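You operate a simulated robot arm through the tools that you are given. There is no shell and no other tool.

The job below is to be done with a simulated robot arm. You get a single attempt, and the scene is never put back.

JOB
Seat the white cup in its well and the blue slab in the slot marked ALDER.
Fine: both sit flat on the tray; leave the other slab; knock nothing off.

Only the result counts: the job must be done as asked and must still hold three seconds after the hand-in. Knocking over, shifting, dropping, spilling or breaking anything else fails it.

ROBOT AND FRAMES
A 6-joint arm with a three-finger gripper, fixed in place. Base frame: the origin is on the floor under the middle of its stand, x ahead of it, y to its left, z up. Readings come in mm, degrees, newtons and seconds.
It reaches about 1213 mm from its shoulder. Its first joint turns from -166.0 to 166.0 degrees. Payload 4.89 kg.
Tool frame: the origin (TCP) lies between the finger pads and is the grasp point; the fingertips stand 30 mm ahead of it; z points along the fingers, y is the line along which they close. The gripper opens to 164 mm; its body begins 125 mm behind the TCP.
Orientation is that of the tool frame in the base frame, as [roll, pitch, yaw] about the fixed x, y, z axes, in that order (R = Rz(yaw) Ry(pitch) Rx(roll)). With the fingers straight down and closing along the base's y, the tool's x points along the base's -x, its y along +y and its z along -z.

CONTROLS
- The arm moves only by the tool send_rows. Its argument "moves" is a list that holds one entry, the list of rows, each a list of 7 numbers: the shift along the base's x, y, z in units of 500 mm (1.0 is 500 mm), then the turn, a rotation vector about the base's x, y, z in units of 45 degrees (1.0 is 45 degrees), then the opening, from 0 (shut) to 1 (fully open). In form: [[[dx, dy, dz, wx, wy, wz, hand], ...]]. A call has 1 to 20 rows; each row is the pose to reach, as a shift and turn from the pose commanded when the call began. A call with a number of a shift or a turn outside -1 to 1 is refused whole. Rows are played at 5 a second. More than 50 mm and 8.6 degrees between two rows, or a gripper value outside its range, and nothing of the call is played. Where a pose cannot be reached the arm comes as near as it can. A force on the tool above 40 N (or 10 N above the force at the start of the call, whichever is more), or a blocked arm, ends the call early, and 0.2 s more pass. The fingers move at their own pace (about 108 mm/s each) and stop on an object; they squeeze with about 43 N. The grip force told is the motor's: it shows also when the fingers shut on nothing. Time passes only in rows, and 0.2 s behind the last, so rows that repeat a pose let the fingers close. The reply holds the time, the measured pose of the TCP, the force on the tool along the base axes, the opening and the grip force, in the units named above and with some noise, with the torque about the TCP (base axes, N m) and any sound that the robot's microphone picked up, and new pictures: "pictures" is both (left out), scene, wrist or none.
- Cameras (640 x 400 px; columns grow to the right, rows downward): "scene" is fixed at [400.4, -652.6, 1296.3]; the picture's right is [-0.21, 0.98, 0.00], its down [0.72, 0.15, -0.68] and it looks along [-0.66, -0.14, -0.73] (base axes); focal length 278 px, centre (320, 200). "wrist" rides on the gripper at [76, -2, -152] in the tool frame; the picture's right is [0.02, 1.00, 0.00], its down [-0.88, 0.02, -0.47] and it looks along [-0.47, 0.01, 0.88] (tool axes); focal length 247 px, centre (320, 200). There is no depth. A picture from a camera that has moved, and an enlarged one, comes with that camera's place and axes in the base frame and with its lens.
- move_column(by): moves the trunk up (or, below 0, down) by that many mm; the arm rides with it, the base frame stays. It gives what a move gives, with no picture.
- zoom(camera, box): a new picture of the part [left, top, right, bottom] of that camera's present view, enlarged. No time passes.
- finish_job(): hands the job in; it is judged then, once.

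Places have to be worked out from the pictures, the camera data and where the tool is seen. Open the gripper and draw the arm clear of the work before you hand the job in, unless the task says otherwise.

The tools are called after ">>>" as name(argument=value, ...) on one line, values as JSON. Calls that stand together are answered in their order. send_rows: Moves the arm, as the interface text tells. Its arguments: {"type":"object","properties":{"moves":{"type":"array","items":{"type":"array","items":{"type":"array","items":{"type":"number"}}}},"pictures":{"type":"string","enum":["both","scene","wrist","none"]}},"required":["moves"]} The other tools are called the same way: move_column (by) moves the trunk up or down; zoom (camera, box) takes an enlarged picture of a part of a camera's view; finish_job () hands the job in.

At the start:

```text
time: 0.0
tcp_pos: [-111.4, -530.2, 1017.7]
tcp_rot: [-180.0, 0.0, -180.0]
contact_force: [0.1, 0.0, 0.6]
wrist_torque: [0.03, 0.0, -0.01]
opening: 164.0
gripper_force: 0.0
trunk travel left (down, up): [-175.0, 215.0]
```

scene: 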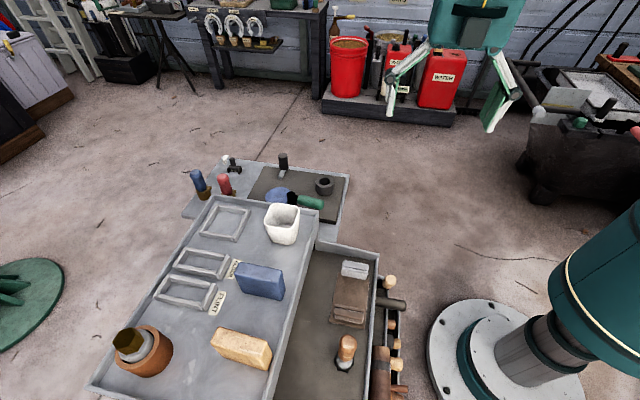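
wrist: 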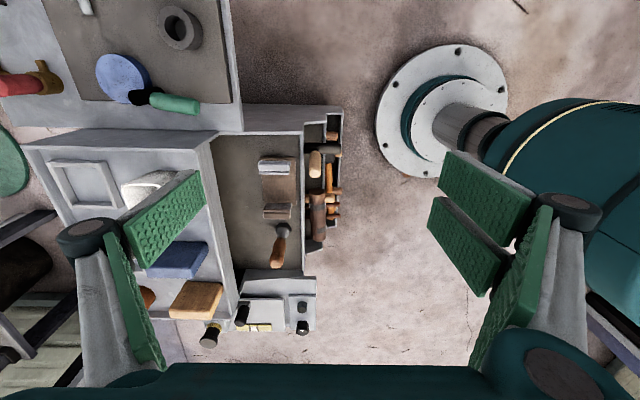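

The scene shows a tray with a cup, a blue slab, a tan slab, a square well and two labelled slots. I zoom in for the labels and geometry before moving.

>>> zoom(camera="scene", box=[140, 180, 300, 320])

>>> zoom(camera="scene", box=[80, 180, 400, 400])

>>> zoom(camera="wrist", box=[0, 120, 320, 360])

```text
2.86 times, centred on (220, 250) of scene
camera zoom: at [400.4, -652.6, 1296.3], right [-0.21, 0.98, 0.0], down [0.72, 0.15, -0.68], along [-0.66, -0.14, -0.73], focal length 794 px, centre (606, 57)
```

zoom: 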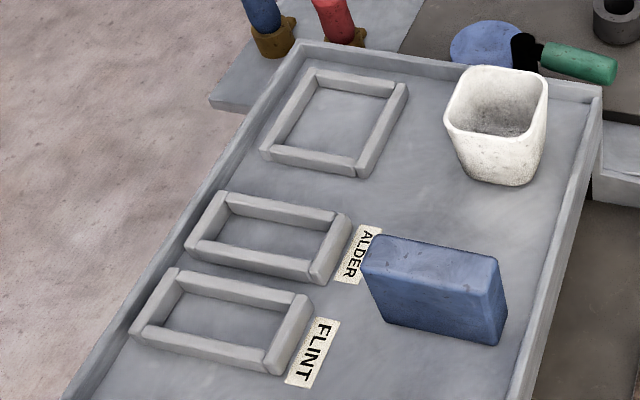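

```text
1.82 times, centred on (240, 290) of scene
camera zoom: at [400.4, -652.6, 1296.3], right [-0.21, 0.98, 0.0], down [0.72, 0.15, -0.68], along [-0.66, -0.14, -0.73], focal length 505 px, centre (466, 36)
```

zoom: 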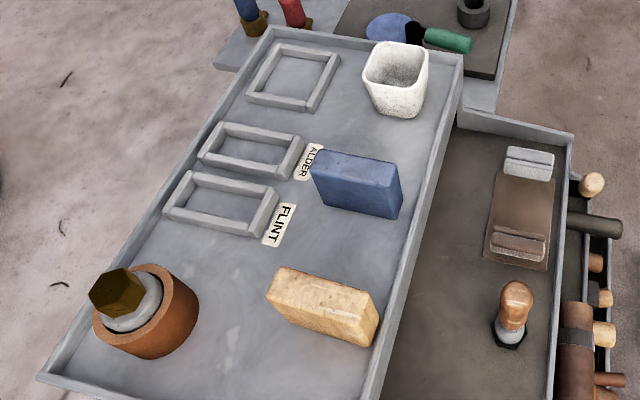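

```text
1.67 times, centred on (160, 240) of wrist
camera zoom: at [-189.1, -532.7, 1169.2], right [-0.02, 1.0, 0.0], down [0.88, 0.02, 0.47], along [0.47, 0.01, -0.88], focal length 412 px, centre (587, 133)
```

zoom: 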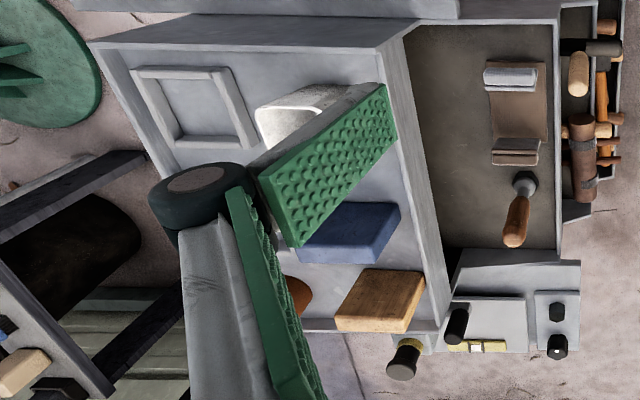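

The ALDER label sits beside the slot nearer the cup well, and FLINT beside the other. From both cameras the blue slab is near (171, -825, 772), so I move the wrist camera over the tray at the present height for a clear look.

>>> send_rows(moves=[[[0.028, -0.08, 0, 0, 0, 0, 1], [0.056, -0.16, 0, 0, 0, 0, 1], [0.083, -0.24, 0, 0, 0, 0, 1], [0.111, -0.32, 0, 0, 0, 0, 1], [0.139, -0.4, 0, 0, 0, 0, 1], [0.167, -0.48, 0, 0, 0, 0, 1], [0.194, -0.56, 0, 0, 0, 0, 1], [0.222, -0.64, 0, 0, 0, 0, 1], [0.222, -0.64, 0, 0, 0, 0, 1]]], pictures="both")

```text
time: 2.0
tcp_pos: [1.1, -848.2, 1013.7]
tcp_rot: [180.0, -0.1, -179.9]
contact_force: [0.1, -1.0, -0.9]
wrist_torque: [0.09, 0.0, -0.02]
opening: 163.9
gripper_force: 0.0
trunk travel left (down, up): [-175.0, 215.0]
camera wrist: at [-76.8, -849.9, 1165.2], right [-0.02, 1.0, 0.0], down [0.88, 0.02, 0.47], along [0.47, 0.01, -0.88], focal length 247 px, centre (320, 200)
```

scene: 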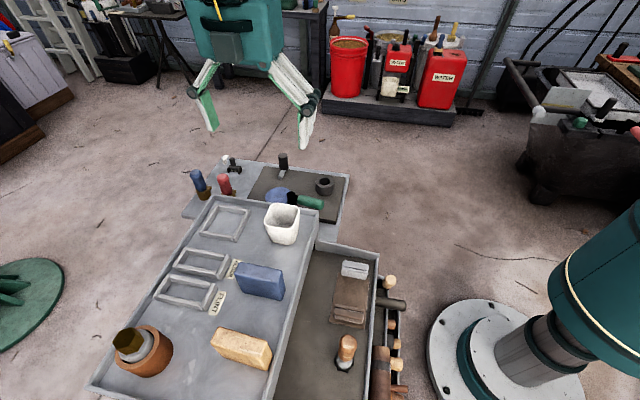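
wrist: 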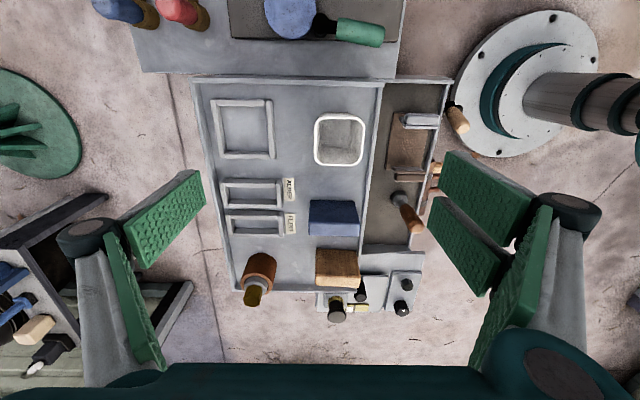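

This view shows the whole tray between the fingers. I enlarge it to read pixel positions of the cup, slab, well and slots.

>>> zoom(camera="wrist", box=[190, 70, 390, 195])

>>> zoom(camera="wrist", box=[200, 165, 400, 310])

>>> zoom(camera="wrist", box=[210, 165, 310, 245])

>>> zoom(camera="scene", box=[200, 240, 300, 310])

>>> zoom(camera="scene", box=[190, 190, 320, 270])

```text
3.20 times, centred on (290, 132) of wrist
camera zoom: at [-76.8, -849.9, 1165.2], right [-0.02, 1.0, 0.0], down [0.88, 0.02, 0.47], along [0.47, 0.01, -0.88], focal length 790 px, centre (416, 416)
```

zoom: 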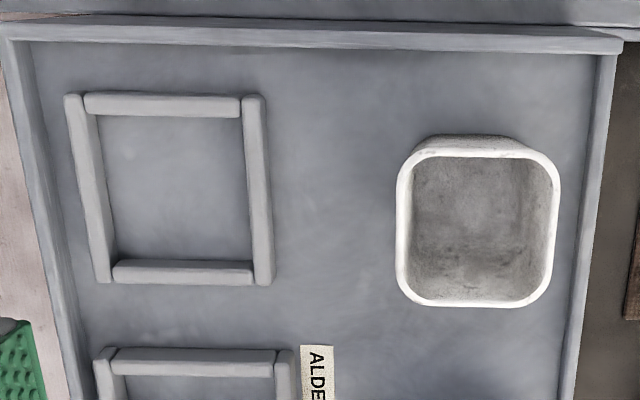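

```text
2.76 times, centred on (300, 238) of wrist
camera zoom: at [-76.8, -849.9, 1165.2], right [-0.02, 1.0, 0.0], down [0.88, 0.02, 0.47], along [0.47, 0.01, -0.88], focal length 681 px, centre (375, 97)
```

zoom: 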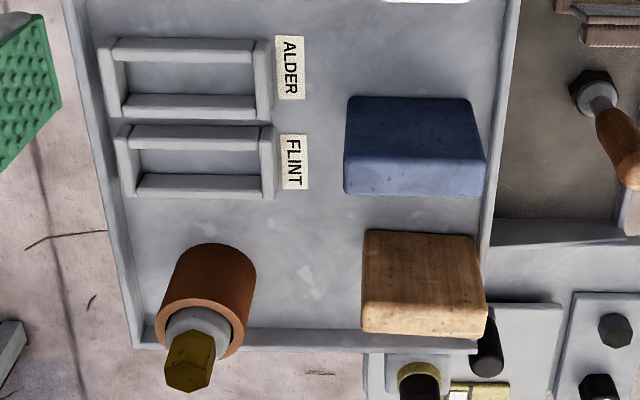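

```text
5.00 times, centred on (260, 205) of wrist
camera zoom: at [-76.8, -849.9, 1165.2], right [-0.02, 1.0, 0.0], down [0.88, 0.02, 0.47], along [0.47, 0.01, -0.88], focal length 1235 px, centre (620, 175)
```

zoom: 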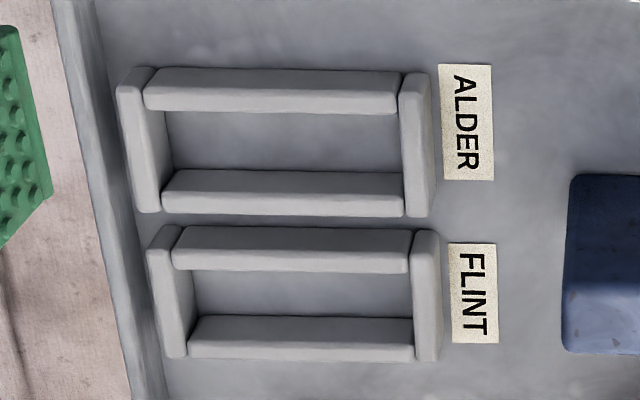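

```text
5.71 times, centred on (250, 275) of scene
camera zoom: at [400.4, -652.6, 1296.3], right [-0.21, 0.98, 0.0], down [0.72, 0.15, -0.68], along [-0.66, -0.14, -0.73], focal length 1588 px, centre (720, -229)
```

zoom: 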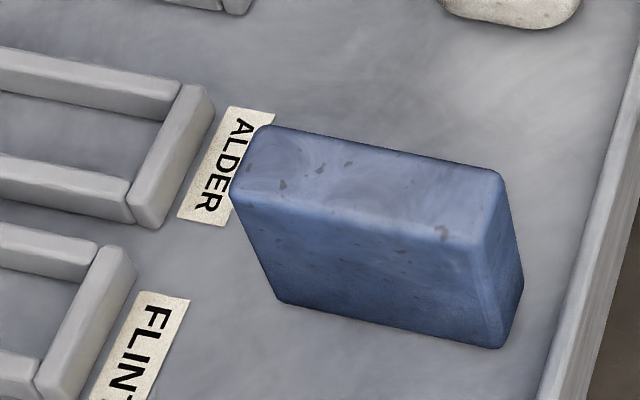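

```text
4.92 times, centred on (255, 230) of scene
camera zoom: at [400.4, -652.6, 1296.3], right [-0.21, 0.98, 0.0], down [0.72, 0.15, -0.68], along [-0.66, -0.14, -0.73], focal length 1368 px, centre (640, 52)
```

zoom: 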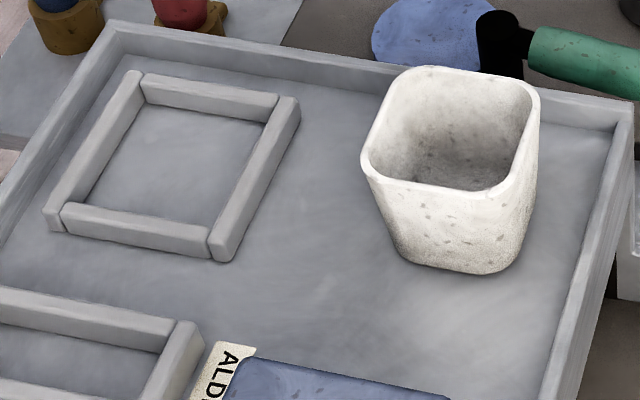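

The slab stands on its long edge and the slot interiors look about 92 x 32 mm, which matches it in its present orientation. Before planning the grasp I look closely at the gripper's fingers.

>>> zoom(camera="wrist", box=[40, 140, 240, 390])

>>> zoom(camera="wrist", box=[410, 130, 640, 390])

>>> zoom(camera="scene", box=[160, 0, 340, 160])

```text
1.60 times, centred on (140, 265) of wrist
camera zoom: at [-76.8, -849.9, 1165.2], right [-0.02, 1.0, 0.0], down [0.88, 0.02, 0.47], along [0.47, 0.01, -0.88], focal length 395 px, centre (608, 96)
```

zoom: 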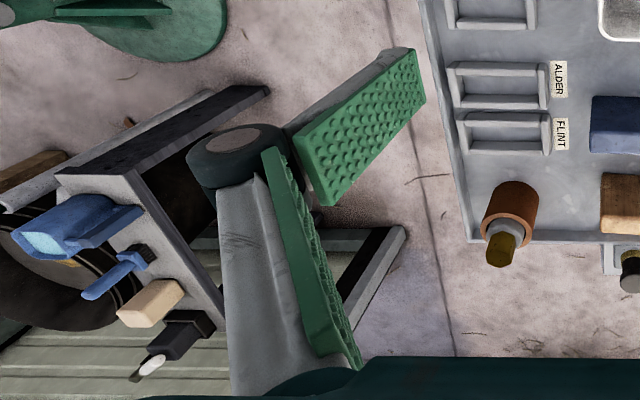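

```text
1.54 times, centred on (525, 260) of wrist
camera zoom: at [-76.8, -849.9, 1165.2], right [-0.02, 1.0, 0.0], down [0.88, 0.02, 0.47], along [0.47, 0.01, -0.88], focal length 380 px, centre (5, 108)
```

zoom: 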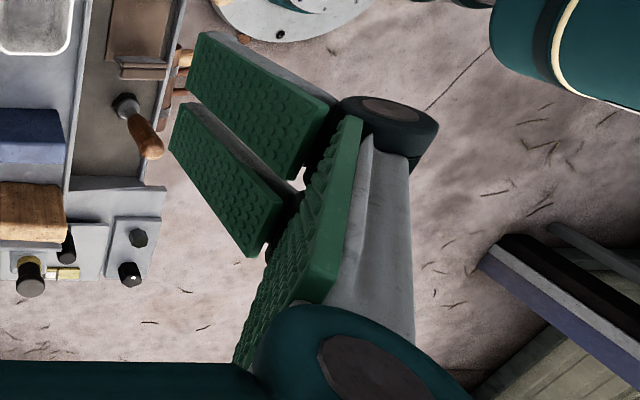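

```text
2.50 times, centred on (250, 80) of scene
camera zoom: at [400.4, -652.6, 1296.3], right [-0.21, 0.98, 0.0], down [0.72, 0.15, -0.68], along [-0.66, -0.14, -0.73], focal length 695 px, centre (495, 500)
```

zoom: 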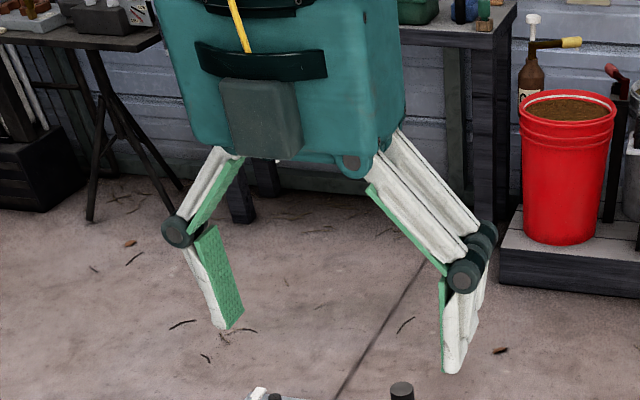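

The gripper has one finger on its -y side and two side by side on +y, so gripping the slab across its 30 mm thickness looks best. I zoom further on slots, slab and cup in the fixed camera to measure them precisely.

>>> zoom(camera="scene", box=[165, 240, 245, 290])

>>> zoom(camera="scene", box=[225, 255, 295, 305])

>>> zoom(camera="scene", box=[190, 198, 260, 248])

>>> zoom(camera="scene", box=[250, 198, 320, 248])

>>> zoom(camera="wrist", box=[300, 105, 380, 175])

>>> zoom(camera="wrist", box=[300, 190, 370, 245])

```text
8.00 times, centred on (205, 265) of scene
camera zoom: at [400.4, -652.6, 1296.3], right [-0.21, 0.98, 0.0], down [0.72, 0.15, -0.68], along [-0.66, -0.14, -0.73], focal length 2223 px, centre (1240, -320)
```

zoom: 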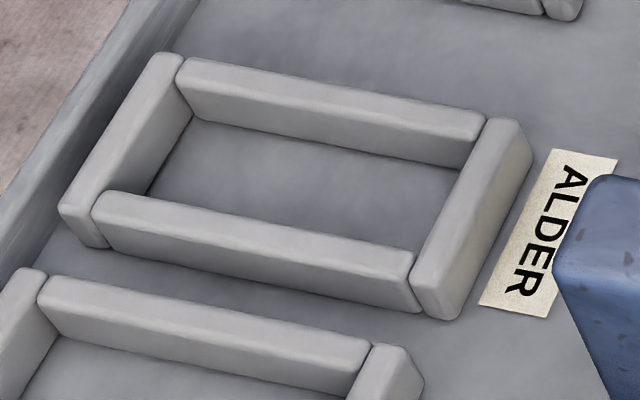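

```text
8.00 times, centred on (260, 280) of scene
camera zoom: at [400.4, -652.6, 1296.3], right [-0.21, 0.98, 0.0], down [0.72, 0.15, -0.68], along [-0.66, -0.14, -0.73], focal length 2223 px, centre (800, -440)
```

zoom: 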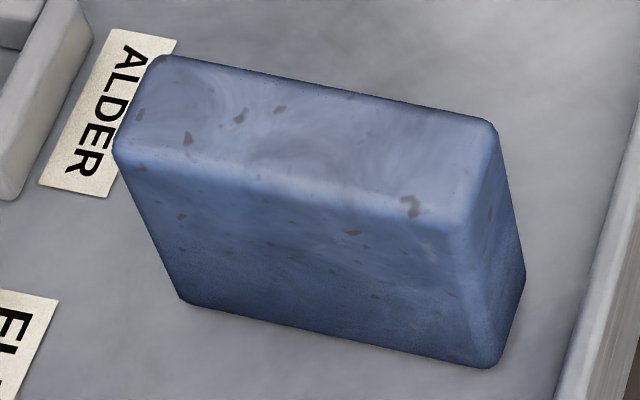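

```text
8.00 times, centred on (225, 223) of scene
camera zoom: at [400.4, -652.6, 1296.3], right [-0.21, 0.98, 0.0], down [0.72, 0.15, -0.68], along [-0.66, -0.14, -0.73], focal length 2223 px, centre (1080, 16)
```

zoom: 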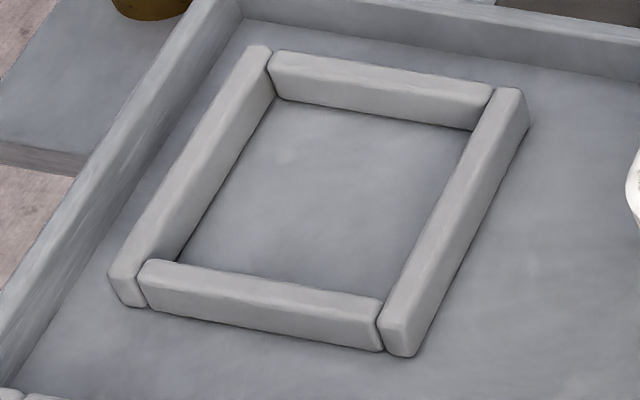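

```text
8.00 times, centred on (285, 223) of scene
camera zoom: at [400.4, -652.6, 1296.3], right [-0.21, 0.98, 0.0], down [0.72, 0.15, -0.68], along [-0.66, -0.14, -0.73], focal length 2223 px, centre (600, 16)
```

zoom: 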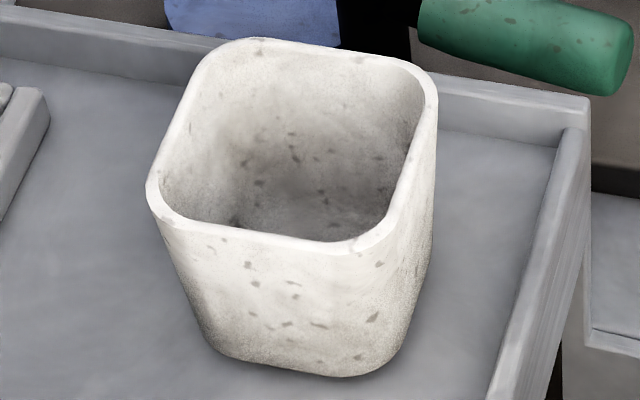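

```text
5.71 times, centred on (340, 140) of wrist
camera zoom: at [-76.8, -849.9, 1165.2], right [-0.02, 1.0, 0.0], down [0.88, 0.02, 0.47], along [0.47, 0.01, -0.88], focal length 1411 px, centre (206, 543)
```

zoom: 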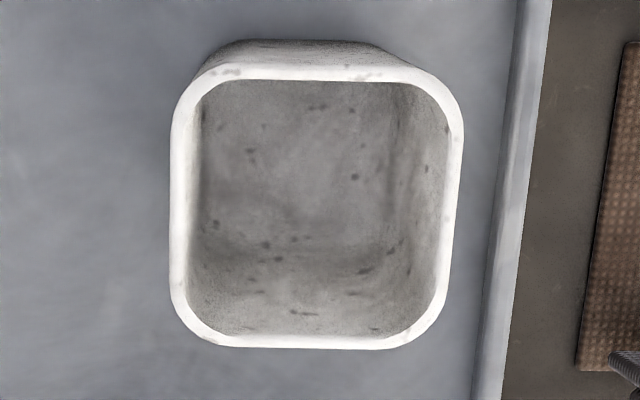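

```text
7.27 times, centred on (335, 218) of wrist
camera zoom: at [-76.8, -849.9, 1165.2], right [-0.02, 1.0, 0.0], down [0.88, 0.02, 0.47], along [0.47, 0.01, -0.88], focal length 1796 px, centre (211, 73)
```

zoom: 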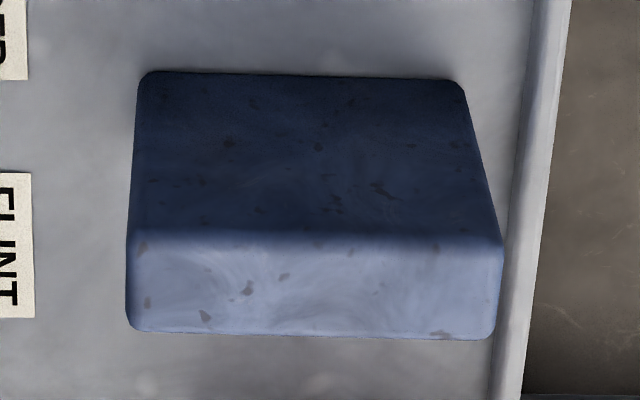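

Floor of tray is roughly z 727–735, slab centre about (169, -822) with its faces along base x/y, and the slot about (135, -985). I turn the hand +90° about vertical (single finger toward +x) to match the planned slab grasp, first half now.

>>> send_rows(moves=[[[0.03, -0.04, 0, 0, 0, 0.1667, 1], [0.06, -0.08, 0, 0, 0, 0.3333, 1], [0.09, -0.12, 0, 0, 0, 0.5, 1], [0.12, -0.16, 0, 0, 0, 0.6667, 1], [0.16, -0.2, 0, 0, 0, 0.8333, 1], [0.2, -0.24, 0, 0, 0, 1.0, 1]]], pictures="none")

>>> send_rows(moves=[[[0, -0.01, -0.02, 0, 0, 0.1667, 1], [0, -0.02, -0.04, 0, 0, 0.3333, 1], [0, -0.02, -0.07, 0, 0, 0.5, 1], [0, -0.03, -0.1, 0, 0, 0.6667, 1], [0, -0.03, -0.12, 0, 0, 0.8333, 1], [0, -0.03, -0.134, 0, 0, 1.0, 1], [0, -0.03, -0.134, 0, 0, 1.0, 1], [0, -0.03, -0.134, 0, 0, 1.0, 1]]], pictures="both")

```text
time: 3.4
tcp_pos: [99.5, -968.4, 1016.3]
tcp_rot: [180.0, 0.0, -134.8]
contact_force: [-1.3, 0.3, 1.4]
wrist_torque: [-0.09, -0.13, -0.01]
opening: 164.2
gripper_force: 0.1
trunk travel left (down, up): [-175.0, 215.0]
```

```text
time: 5.2
tcp_pos: [99.9, -985.3, 953.2]
tcp_rot: [180.0, 0.0, -93.7]
contact_force: [0.0, 0.2, -0.7]
wrist_torque: [0.0, 0.0, -0.01]
opening: 164.1
gripper_force: 0.0
out of reach, approached as far as the arm can: row 6, 7, 8
trunk travel left (down, up): [-175.0, 215.0]
camera wrist: at [95.6, -1062.4, 1104.6], right [-1.0, 0.04, 0.0], down [0.04, 0.88, 0.47], along [0.02, 0.47, -0.88], focal length 247 px, centre (320, 200)
```

scene: 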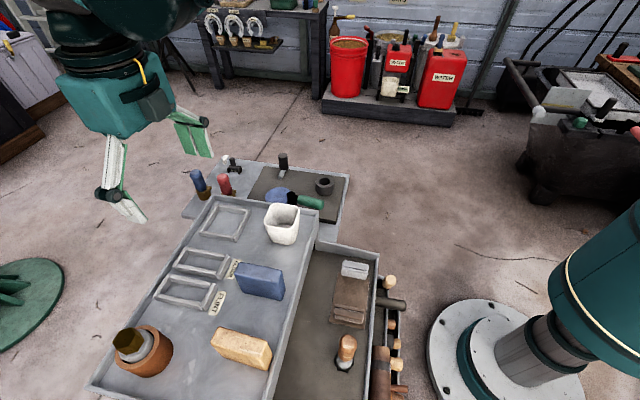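
wrist: 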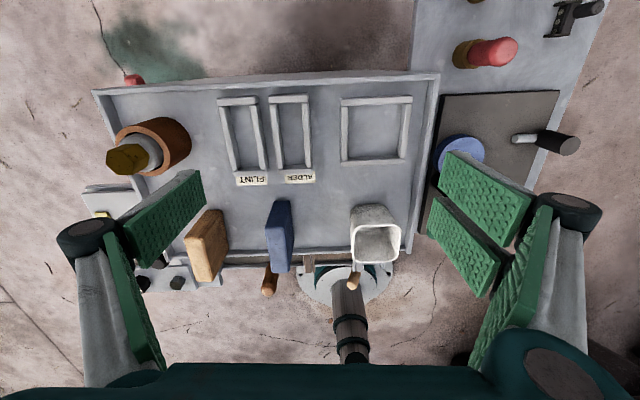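

The yaw stopped at -93.7°, near a joint limit, so I will later use the opposite direction (yaw +90°). This view from the -y side is still useful for measuring, so I zoom on slot, slab, well and cup.

>>> zoom(camera="wrist", box=[210, 85, 330, 195])

>>> zoom(camera="wrist", box=[240, 185, 320, 285])

>>> zoom(camera="wrist", box=[325, 85, 425, 170])

>>> zoom(camera="wrist", box=[335, 190, 415, 275])

```text
3.64 times, centred on (270, 140) of wrist
camera zoom: at [95.6, -1062.4, 1104.6], right [-1.0, 0.04, 0.0], down [0.04, 0.88, 0.47], along [0.02, 0.47, -0.88], focal length 898 px, centre (502, 418)
```

zoom: 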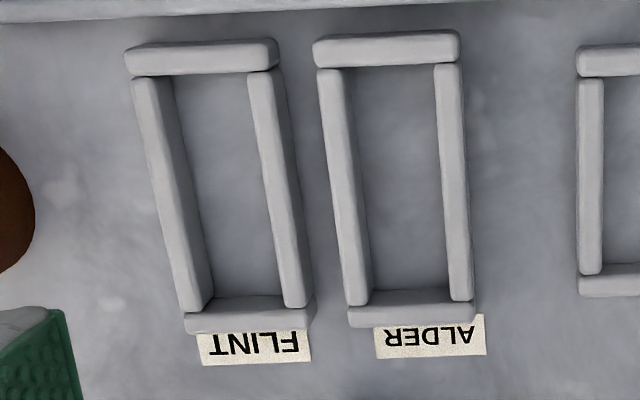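

```text
4.00 times, centred on (280, 235) of wrist
camera zoom: at [95.6, -1062.4, 1104.6], right [-1.0, 0.04, 0.0], down [0.04, 0.88, 0.47], along [0.02, 0.47, -0.88], focal length 988 px, centre (480, 60)
```

zoom: 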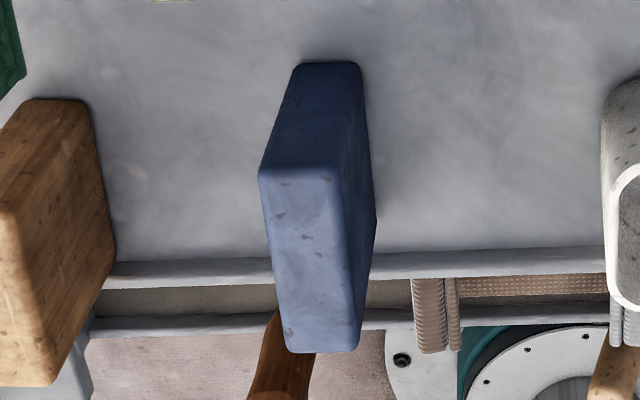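

```text
4.71 times, centred on (375, 128) of wrist
camera zoom: at [95.6, -1062.4, 1104.6], right [-1.0, 0.04, 0.0], down [0.04, 0.88, 0.47], along [0.02, 0.47, -0.88], focal length 1162 px, centre (61, 541)
```

zoom: 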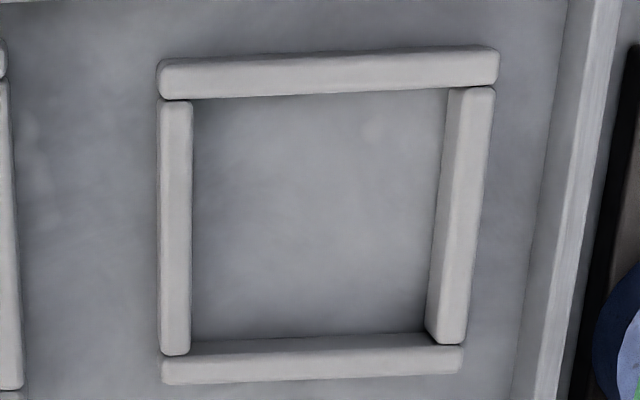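

```text
4.71 times, centred on (375, 232) of wrist
camera zoom: at [95.6, -1062.4, 1104.6], right [-1.0, 0.04, 0.0], down [0.04, 0.88, 0.47], along [0.02, 0.47, -0.88], focal length 1162 px, centre (61, 47)
```

zoom: 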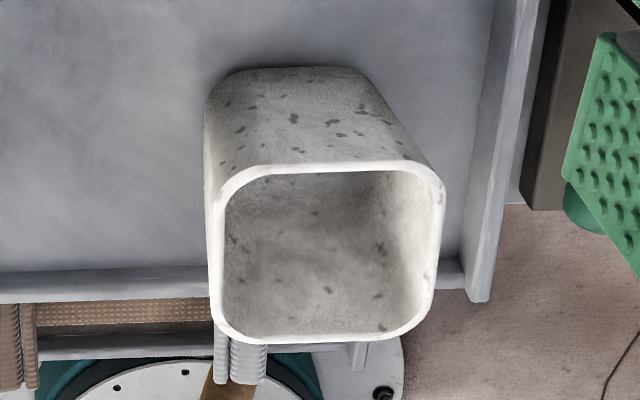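

Slab measures about 90 x 30 x 80 mm, centred near (171.5, -820), top near z 807, yaw about zero. I zoom tighter on both ends of the ALDER slot to pin its inner edges.

>>> zoom(camera="wrist", box=[260, 88, 324, 128])

>>> zoom(camera="wrist", box=[260, 142, 324, 182])

>>> zoom(camera="scene", box=[170, 240, 218, 270])

>>> zoom(camera="scene", box=[196, 252, 244, 282])

```text
10.00 times, centred on (292, 108) of wrist
camera zoom: at [95.6, -1062.4, 1104.6], right [-1.0, 0.04, 0.0], down [0.04, 0.88, 0.47], along [0.02, 0.47, -0.88], focal length 2470 px, centre (600, 1120)
```

zoom: 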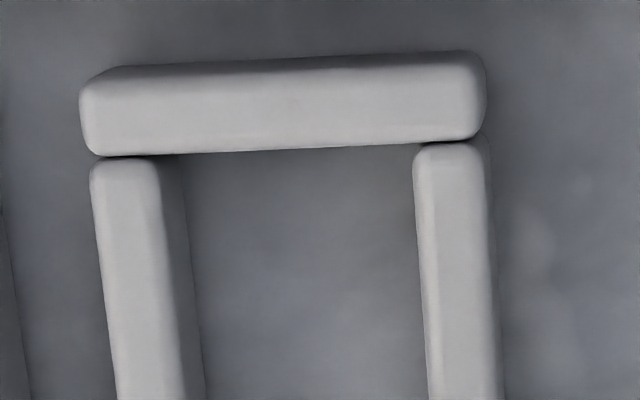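

```text
10.00 times, centred on (292, 162) of wrist
camera zoom: at [95.6, -1062.4, 1104.6], right [-1.0, 0.04, 0.0], down [0.04, 0.88, 0.47], along [0.02, 0.47, -0.88], focal length 2470 px, centre (600, 580)
```

zoom: 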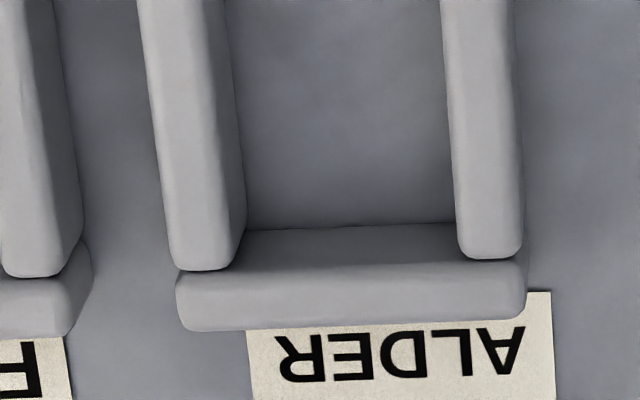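

```text
13.33 times, centred on (194, 255) of scene
camera zoom: at [400.4, -652.6, 1296.3], right [-0.21, 0.98, 0.0], down [0.72, 0.15, -0.68], along [-0.66, -0.14, -0.73], focal length 3705 px, centre (2000, -533)
```

zoom: 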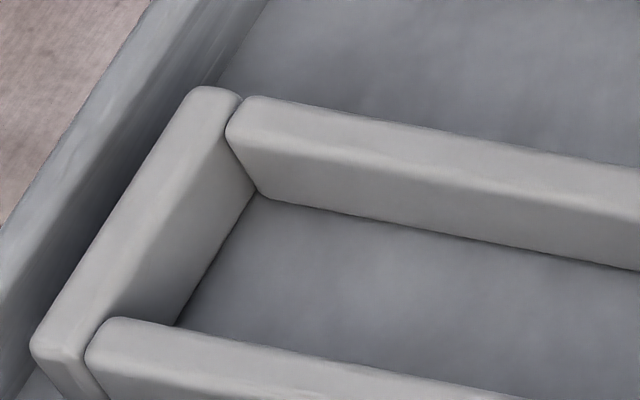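

```text
13.33 times, centred on (220, 267) of scene
camera zoom: at [400.4, -652.6, 1296.3], right [-0.21, 0.98, 0.0], down [0.72, 0.15, -0.68], along [-0.66, -0.14, -0.73], focal length 3705 px, centre (1653, -693)
```

zoom: 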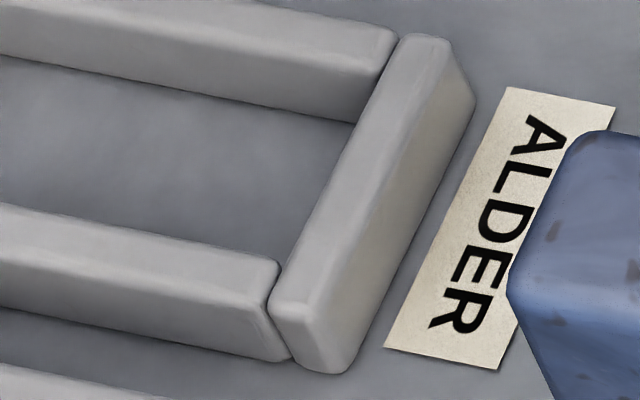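

Measured: slab centre ≈ (171.7, -819.4), ALDER slot centre ≈ (140.4, -975.7) with inner 94.6 x 34.2, cup centre ≈ (20, -818.5) with rim 76 wide at z 798, well centre ≈ (19.4, -975.4) with inner 79. I now turn the hand back the other way toward yaw +90°, drifting toward the slab at the same safe height.

>>> send_rows(moves=[[[0.006, 0.014, 0, 0, 0, -0.1667, 1], [0.012, 0.028, 0, 0, 0, -0.3333, 1], [0.018, 0.042, 0, 0, 0, -0.5, 1], [0.024, 0.055, 0, 0, 0, -0.6667, 1], [0.03, 0.069, 0, 0, 0, -0.8333, 1], [0.036, 0.083, 0, 0, 0, -1.0, 1]]], pictures="none")

>>> send_rows(moves=[[[0.006, 0.014, 0, 0, 0, -0.1667, 1], [0.012, 0.028, 0, 0, 0, -0.3333, 1], [0.018, 0.042, 0, 0, 0, -0.5, 1], [0.024, 0.055, 0, 0, 0, -0.6667, 1], [0.03, 0.069, 0, 0, 0, -0.8333, 1], [0.036, 0.083, 0, 0, 0, -1.0, 1]]], pictures="none")

>>> send_rows(moves=[[[0.006, 0.014, 0, 0, 0, -0.1667, 1], [0.012, 0.028, 0, 0, 0, -0.3333, 1], [0.018, 0.042, 0, 0, 0, -0.5, 1], [0.024, 0.055, 0, 0, 0, -0.6667, 1], [0.03, 0.069, 0, 0, 0, -0.8333, 1], [0.036, 0.083, 0, 0, 0, -1.0, 1]]], pictures="none")

>>> send_rows(moves=[[[0.006, 0.014, 0, 0, 0, -0.1667, 1], [0.012, 0.028, 0, 0, 0, -0.3333, 1], [0.018, 0.042, 0, 0, 0, -0.5, 1], [0.024, 0.055, 0, 0, 0, -0.6667, 1], [0.03, 0.069, 0, 0, 0, -0.8333, 1], [0.036, 0.083, 0, 0, 0, -1.0, 1], [0.036, 0.083, 0, 0, 0, -1.0, 1]]], pictures="both")

```text
time: 6.6
tcp_pos: [118.4, -942.4, 952.7]
tcp_rot: [-180.0, 0.0, -138.8]
contact_force: [-0.5, 0.4, -0.4]
wrist_torque: [0.03, 0.0, -0.03]
opening: 163.9
gripper_force: 0.0
trunk travel left (down, up): [-175.0, 215.0]
```

```text
time: 8.0
tcp_pos: [136.0, -902.0, 952.3]
tcp_rot: [180.0, 0.1, 176.2]
contact_force: [0.0, 0.0, 0.0]
wrist_torque: [0.02, -0.01, 0.05]
opening: 164.1
gripper_force: 0.0
trunk travel left (down, up): [-175.0, 215.0]
```

```text
time: 9.4
tcp_pos: [153.0, -859.0, 952.5]
tcp_rot: [180.0, 0.0, 131.2]
contact_force: [-0.3, -0.7, 0.0]
wrist_torque: [0.02, -0.02, -0.02]
opening: 163.8
gripper_force: 0.0
trunk travel left (down, up): [-175.0, 215.0]
```

```text
time: 11.0
tcp_pos: [172.0, -818.3, 954.7]
tcp_rot: [179.9, -0.1, 86.2]
contact_force: [0.8, -0.9, 0.8]
wrist_torque: [-0.02, 0.03, 0.02]
opening: 164.1
gripper_force: 0.0
trunk travel left (down, up): [-175.0, 215.0]
camera wrist: at [174.6, -741.8, 1105.7], right [1.0, -0.04, 0.0], down [-0.04, -0.88, 0.47], along [-0.02, -0.47, -0.88], focal length 247 px, centre (320, 200)
```

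scene: 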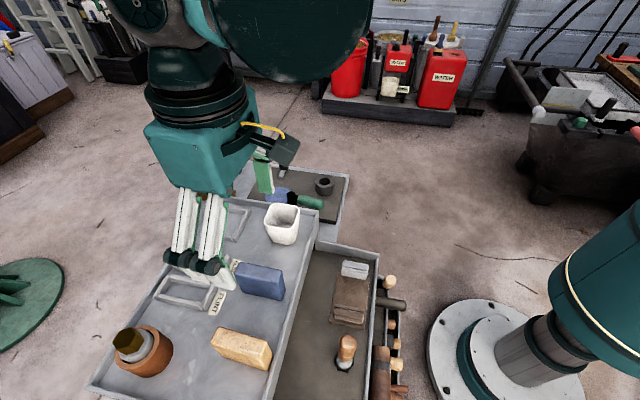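
wrist: 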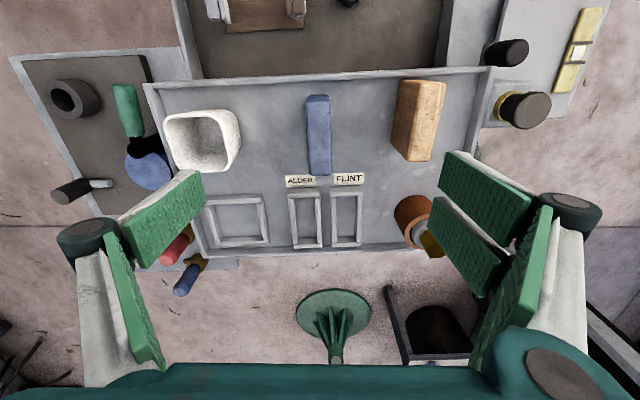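

Yaw is 86.2°, so I add 3.6° to square the hand with the slab and slot, then re-measure in this view.

>>> send_rows(moves=[[[0, 0, 0, 0, 0, 0.04, 1], [0, 0, 0, 0, 0, 0.08, 1], [0, 0, 0, 0, 0, 0.08, 1], [0, 0, 0, 0, 0, 0.08, 1]]], pictures="wrist")

>>> zoom(camera="wrist", box=[280, 80, 376, 140])

>>> zoom(camera="wrist", box=[270, 130, 382, 200])

>>> zoom(camera="wrist", box=[270, 185, 382, 255])

>>> zoom(camera="wrist", box=[150, 95, 262, 175])

>>> zoom(camera="wrist", box=[190, 180, 300, 260])

```text
time: 12.0
tcp_pos: [170.7, -818.1, 953.3]
tcp_rot: [180.0, 0.0, 89.9]
contact_force: [-0.4, -0.3, -0.3]
wrist_torque: [0.02, 0.03, 0.01]
opening: 164.0
gripper_force: 0.0
trunk travel left (down, up): [-175.0, 215.0]
camera wrist: at [169.3, -742.6, 1105.3], right [1.0, 0.02, 0.0], down [0.02, -0.88, 0.47], along [0.01, -0.47, -0.88], focal length 247 px, centre (320, 200)
```

wrist: 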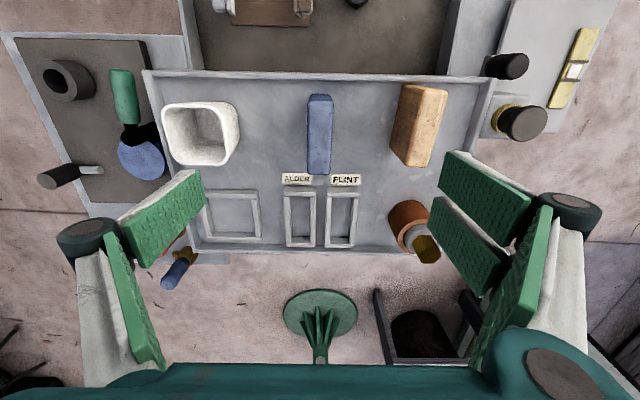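

```text
6.67 times, centred on (328, 110) of wrist
camera zoom: at [169.3, -742.6, 1105.3], right [1.0, 0.02, 0.0], down [0.02, -0.88, 0.47], along [0.01, -0.47, -0.88], focal length 1646 px, centre (267, 800)
```

zoom: 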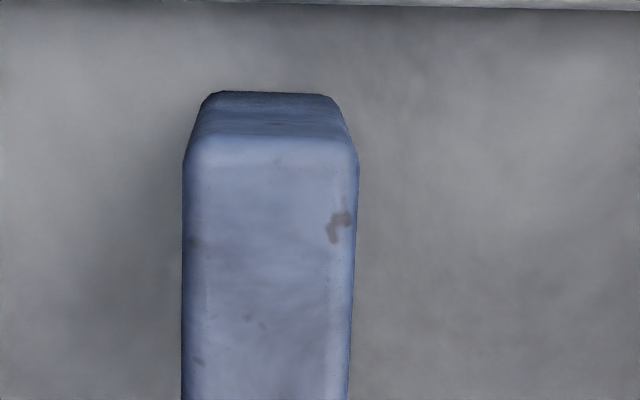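

```text
5.71 times, centred on (326, 165) of wrist
camera zoom: at [169.3, -742.6, 1105.3], right [1.0, 0.02, 0.0], down [0.02, -0.88, 0.47], along [0.01, -0.47, -0.88], focal length 1411 px, centre (286, 400)
```

zoom: 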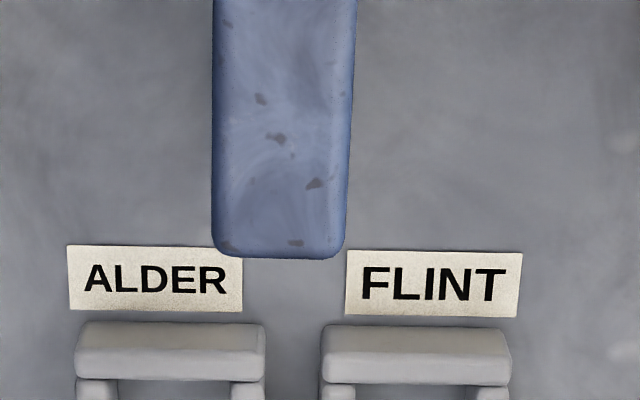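

```text
5.71 times, centred on (326, 220) of wrist
camera zoom: at [169.3, -742.6, 1105.3], right [1.0, 0.02, 0.0], down [0.02, -0.88, 0.47], along [0.01, -0.47, -0.88], focal length 1411 px, centre (286, 86)
```

zoom: 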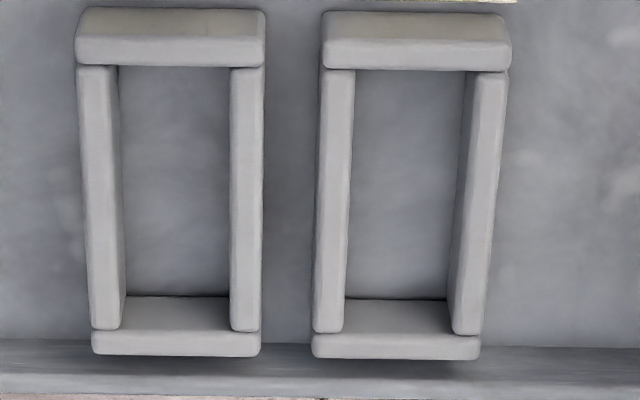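

```text
5.00 times, centred on (206, 135) of wrist
camera zoom: at [169.3, -742.6, 1105.3], right [1.0, 0.02, 0.0], down [0.02, -0.88, 0.47], along [0.01, -0.47, -0.88], focal length 1235 px, centre (890, 525)
```

zoom: 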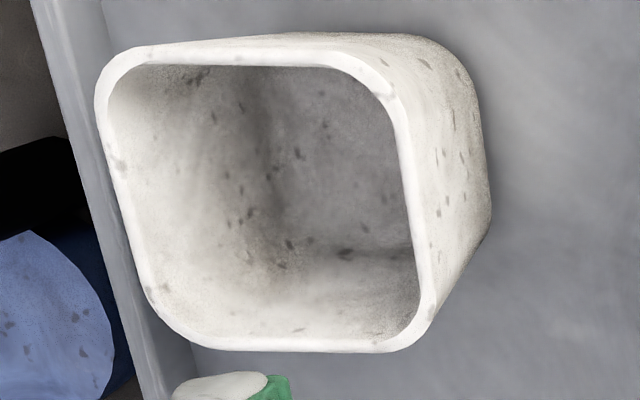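

```text
5.00 times, centred on (245, 220) of wrist
camera zoom: at [169.3, -742.6, 1105.3], right [1.0, 0.02, 0.0], down [0.02, -0.88, 0.47], along [0.01, -0.47, -0.88], focal length 1235 px, centre (695, 100)
```

zoom: 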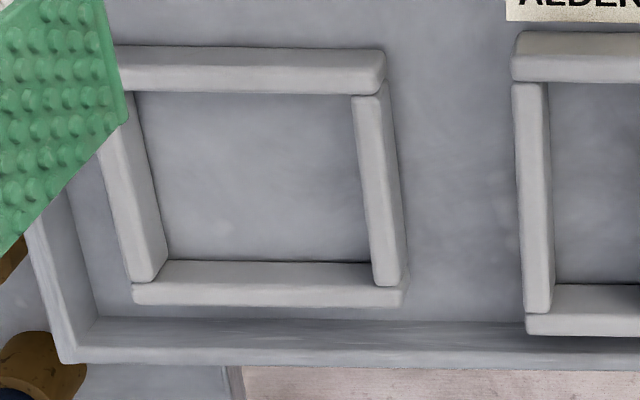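

Three views agree: slab centre ≈ (170.5, -819.3), slot centre ≈ (140, -975.5), so the slab has to shift about (-30.4, -156.1). I narrow the fingers to about 80 mm, trim yaw by -0.4° and go halfway down over the slab to check alignment.

>>> send_rows(moves=[[[0, 0, 0, 0, 0, -0.009, 0.49], [0, 0, -0.04, 0, 0, -0.009, 0.49], [0, 0, -0.08, 0, 0, -0.009, 0.49], [0, 0, -0.12, 0, 0, -0.009, 0.49], [0, 0, -0.14, 0, 0, -0.009, 0.49], [0, 0, -0.14, 0, 0, -0.009, 0.49], [0, 0, -0.14, 0, 0, -0.009, 0.49]]], pictures="both")

>>> send_rows(moves=[[[0, 0, 0, 0, 0, 0, 0.49]]], pictures="none")

>>> send_rows(moves=[[[0, 0, 0, 0, 0, 0, 0.49]]], pictures="none")

```text
time: 13.6
tcp_pos: [171.0, -818.2, 884.1]
tcp_rot: [180.0, 0.0, 89.4]
contact_force: [0.6, 0.6, 0.2]
wrist_torque: [0.04, 0.01, -0.03]
opening: 80.3
gripper_force: 0.1
trunk travel left (down, up): [-175.0, 215.0]
camera wrist: at [169.3, -742.9, 1034.6], right [1.0, 0.01, 0.0], down [0.01, -0.88, 0.47], along [0.01, -0.47, -0.88], focal length 247 px, centre (320, 200)
```

scene: 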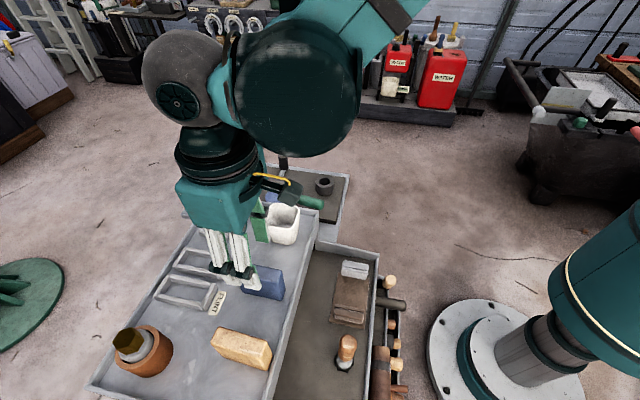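
wrist: 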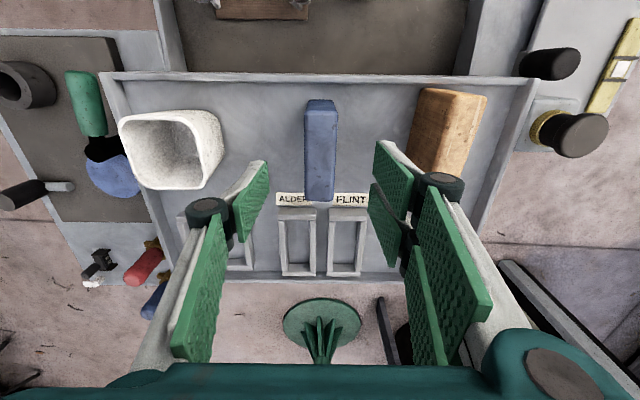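

```text
time: 14.0
tcp_pos: [170.3, -819.0, 882.7]
tcp_rot: [180.0, 0.1, 89.5]
contact_force: [0.2, -0.3, -0.8]
wrist_torque: [0.0, -0.01, 0.01]
opening: 80.5
gripper_force: 0.1
trunk travel left (down, up): [-175.0, 215.0]
```

```text
time: 14.4
tcp_pos: [170.9, -819.3, 882.5]
tcp_rot: [180.0, 0.0, 89.6]
contact_force: [0.1, -0.1, -0.2]
wrist_torque: [-0.01, -0.03, 0.04]
opening: 80.1
gripper_force: 0.0
trunk travel left (down, up): [-175.0, 215.0]
```

TCP reads about (170.7, -818.9, 883), centred on the slab with clear space to the cup and tan slab. I descend to z ≈ 790 (tips about 30 mm above the tray) without closing yet.

>>> send_rows(moves=[[[0, 0, -0.05, 0, 0, 0, 0.49], [0, 0, -0.1, 0, 0, 0, 0.49], [0, 0, -0.14, 0, 0, 0, 0.49], [0, 0, -0.17, 0, 0, 0, 0.49], [0, 0, -0.186, 0, 0, 0, 0.49], [0, 0, -0.186, 0, 0, 0, 0.49]]], pictures="both")

```text
time: 15.8
tcp_pos: [168.9, -820.7, 790.0]
tcp_rot: [180.0, 0.0, 89.5]
contact_force: [-0.3, 0.4, -0.7]
wrist_torque: [0.01, 0.01, 0.07]
opening: 80.2
gripper_force: 0.1
trunk travel left (down, up): [-175.0, 215.0]
camera wrist: at [167.2, -743.9, 942.1], right [1.0, 0.01, 0.0], down [0.01, -0.88, 0.47], along [0.01, -0.47, -0.88], focal length 247 px, centre (320, 200)
```

scene: 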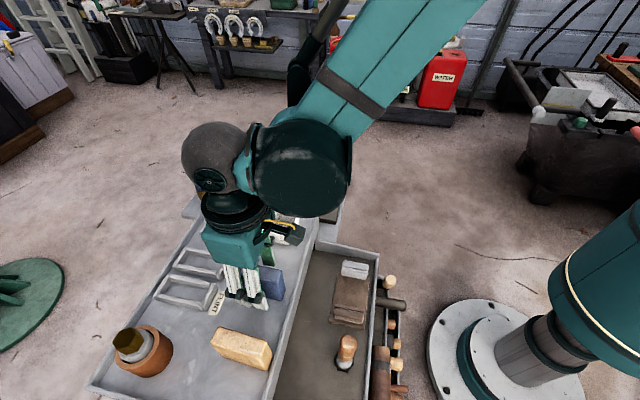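
wrist: 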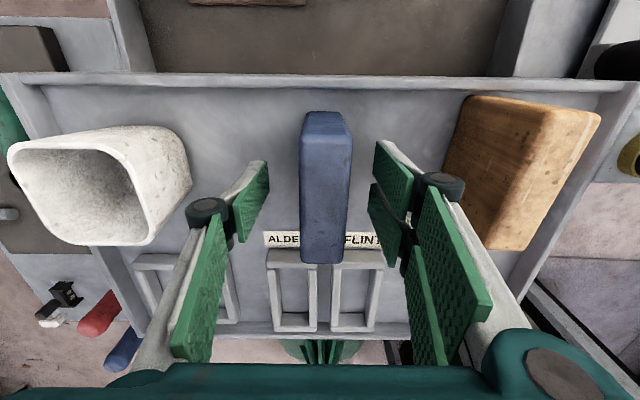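

The slab sits between the pads but appears about 3 mm toward +x of the finger centre. I zoom to verify and take another reading before correcting.

>>> zoom(camera="wrist", box=[220, 100, 420, 280])

>>> send_rows(moves=[[[0, 0, 0, 0, 0, 0, 0.49]]], pictures="none")

>>> send_rows(moves=[[[0, 0, 0, 0, 0, 0, 0.49]]], pictures="none")

```text
2.22 times, centred on (320, 190) of wrist
camera zoom: at [167.2, -743.9, 942.1], right [1.0, 0.01, 0.0], down [0.01, -0.88, 0.47], along [0.01, -0.47, -0.88], focal length 549 px, centre (320, 222)
```

zoom: 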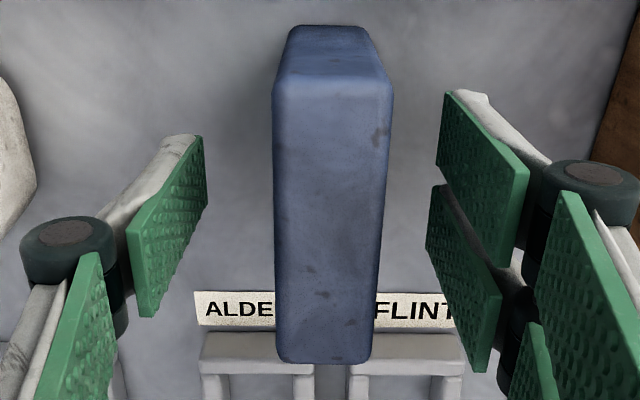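

```text
time: 16.2
tcp_pos: [168.8, -820.0, 789.2]
tcp_rot: [180.0, 0.0, 89.5]
contact_force: [-0.3, 0.7, 0.0]
wrist_torque: [0.0, -0.03, 0.03]
opening: 80.5
gripper_force: 0.1
trunk travel left (down, up): [-175.0, 215.0]
```

```text
time: 16.6
tcp_pos: [168.0, -819.6, 789.7]
tcp_rot: [180.0, 0.0, 89.5]
contact_force: [0.0, -0.2, -0.1]
wrist_torque: [0.0, 0.02, 0.02]
opening: 80.3
gripper_force: 0.0
trunk travel left (down, up): [-175.0, 215.0]
```

The slab is parallel to the hand within about 0.2° and offset about +2.2 mm in x. I shift by that, then close on the slab.

>>> send_rows(moves=[[[0.0044, 0.001, 0, 0, 0, 0, 0.49], [0.0044, 0.001, 0, 0, 0, 0, 0.49], [0.0044, 0.001, 0, 0, 0, 0, 0.3], [0.0044, 0.001, 0, 0, 0, 0, 0.15], [0.0044, 0.001, 0, 0, 0, 0, 0], [0.0044, 0.001, 0, 0, 0, 0, 0], [0.0044, 0.001, 0, 0, 0, 0, 0], [0.0044, 0.001, 0, 0, 0, 0, 0]]], pictures="both")

>>> zoom(camera="wrist", box=[220, 100, 420, 280])

```text
time: 18.4
tcp_pos: [171.6, -820.3, 790.1]
tcp_rot: [-180.0, 0.0, 89.4]
contact_force: [0.3, 0.0, 0.5]
wrist_torque: [0.0, -0.03, -0.05]
opening: 29.2
gripper_force: 42.9
trunk travel left (down, up): [-175.0, 215.0]
camera wrist: at [170.4, -743.3, 942.2], right [1.0, 0.01, 0.0], down [0.01, -0.88, 0.47], along [0.01, -0.47, -0.88], focal length 247 px, centre (320, 200)
```

scene: 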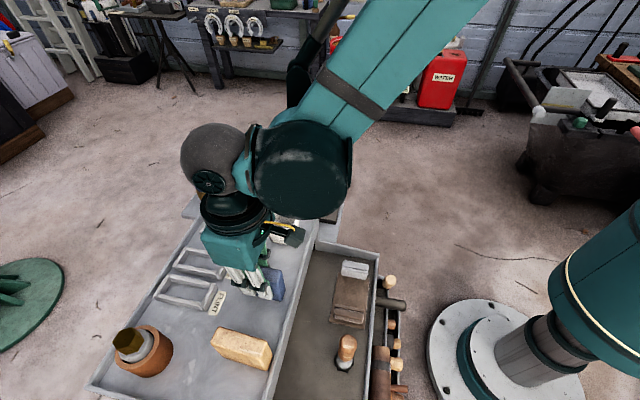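
wrist: 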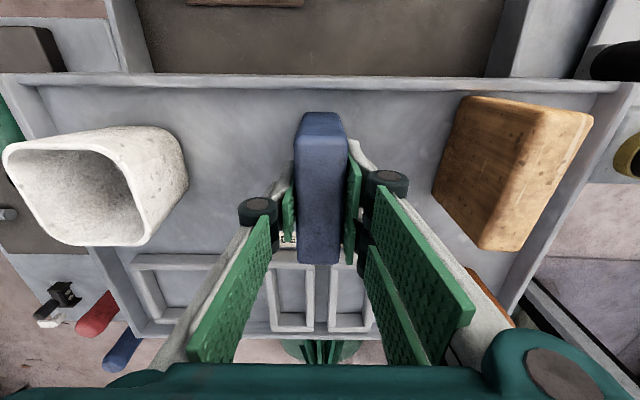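

```text
2.22 times, centred on (320, 190) of wrist
camera zoom: at [170.4, -743.3, 942.2], right [1.0, 0.01, 0.0], down [0.01, -0.88, 0.47], along [0.01, -0.47, -0.88], focal length 549 px, centre (320, 222)
```

zoom: 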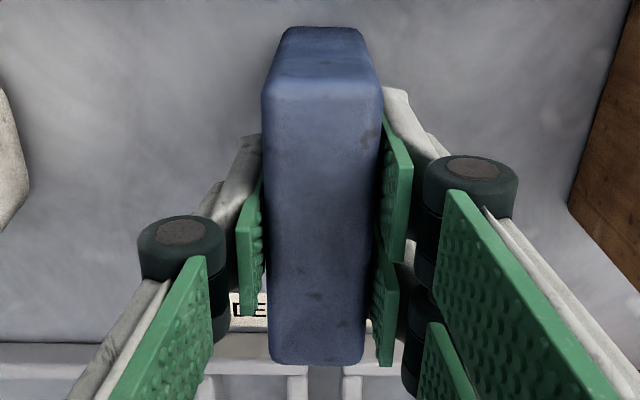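

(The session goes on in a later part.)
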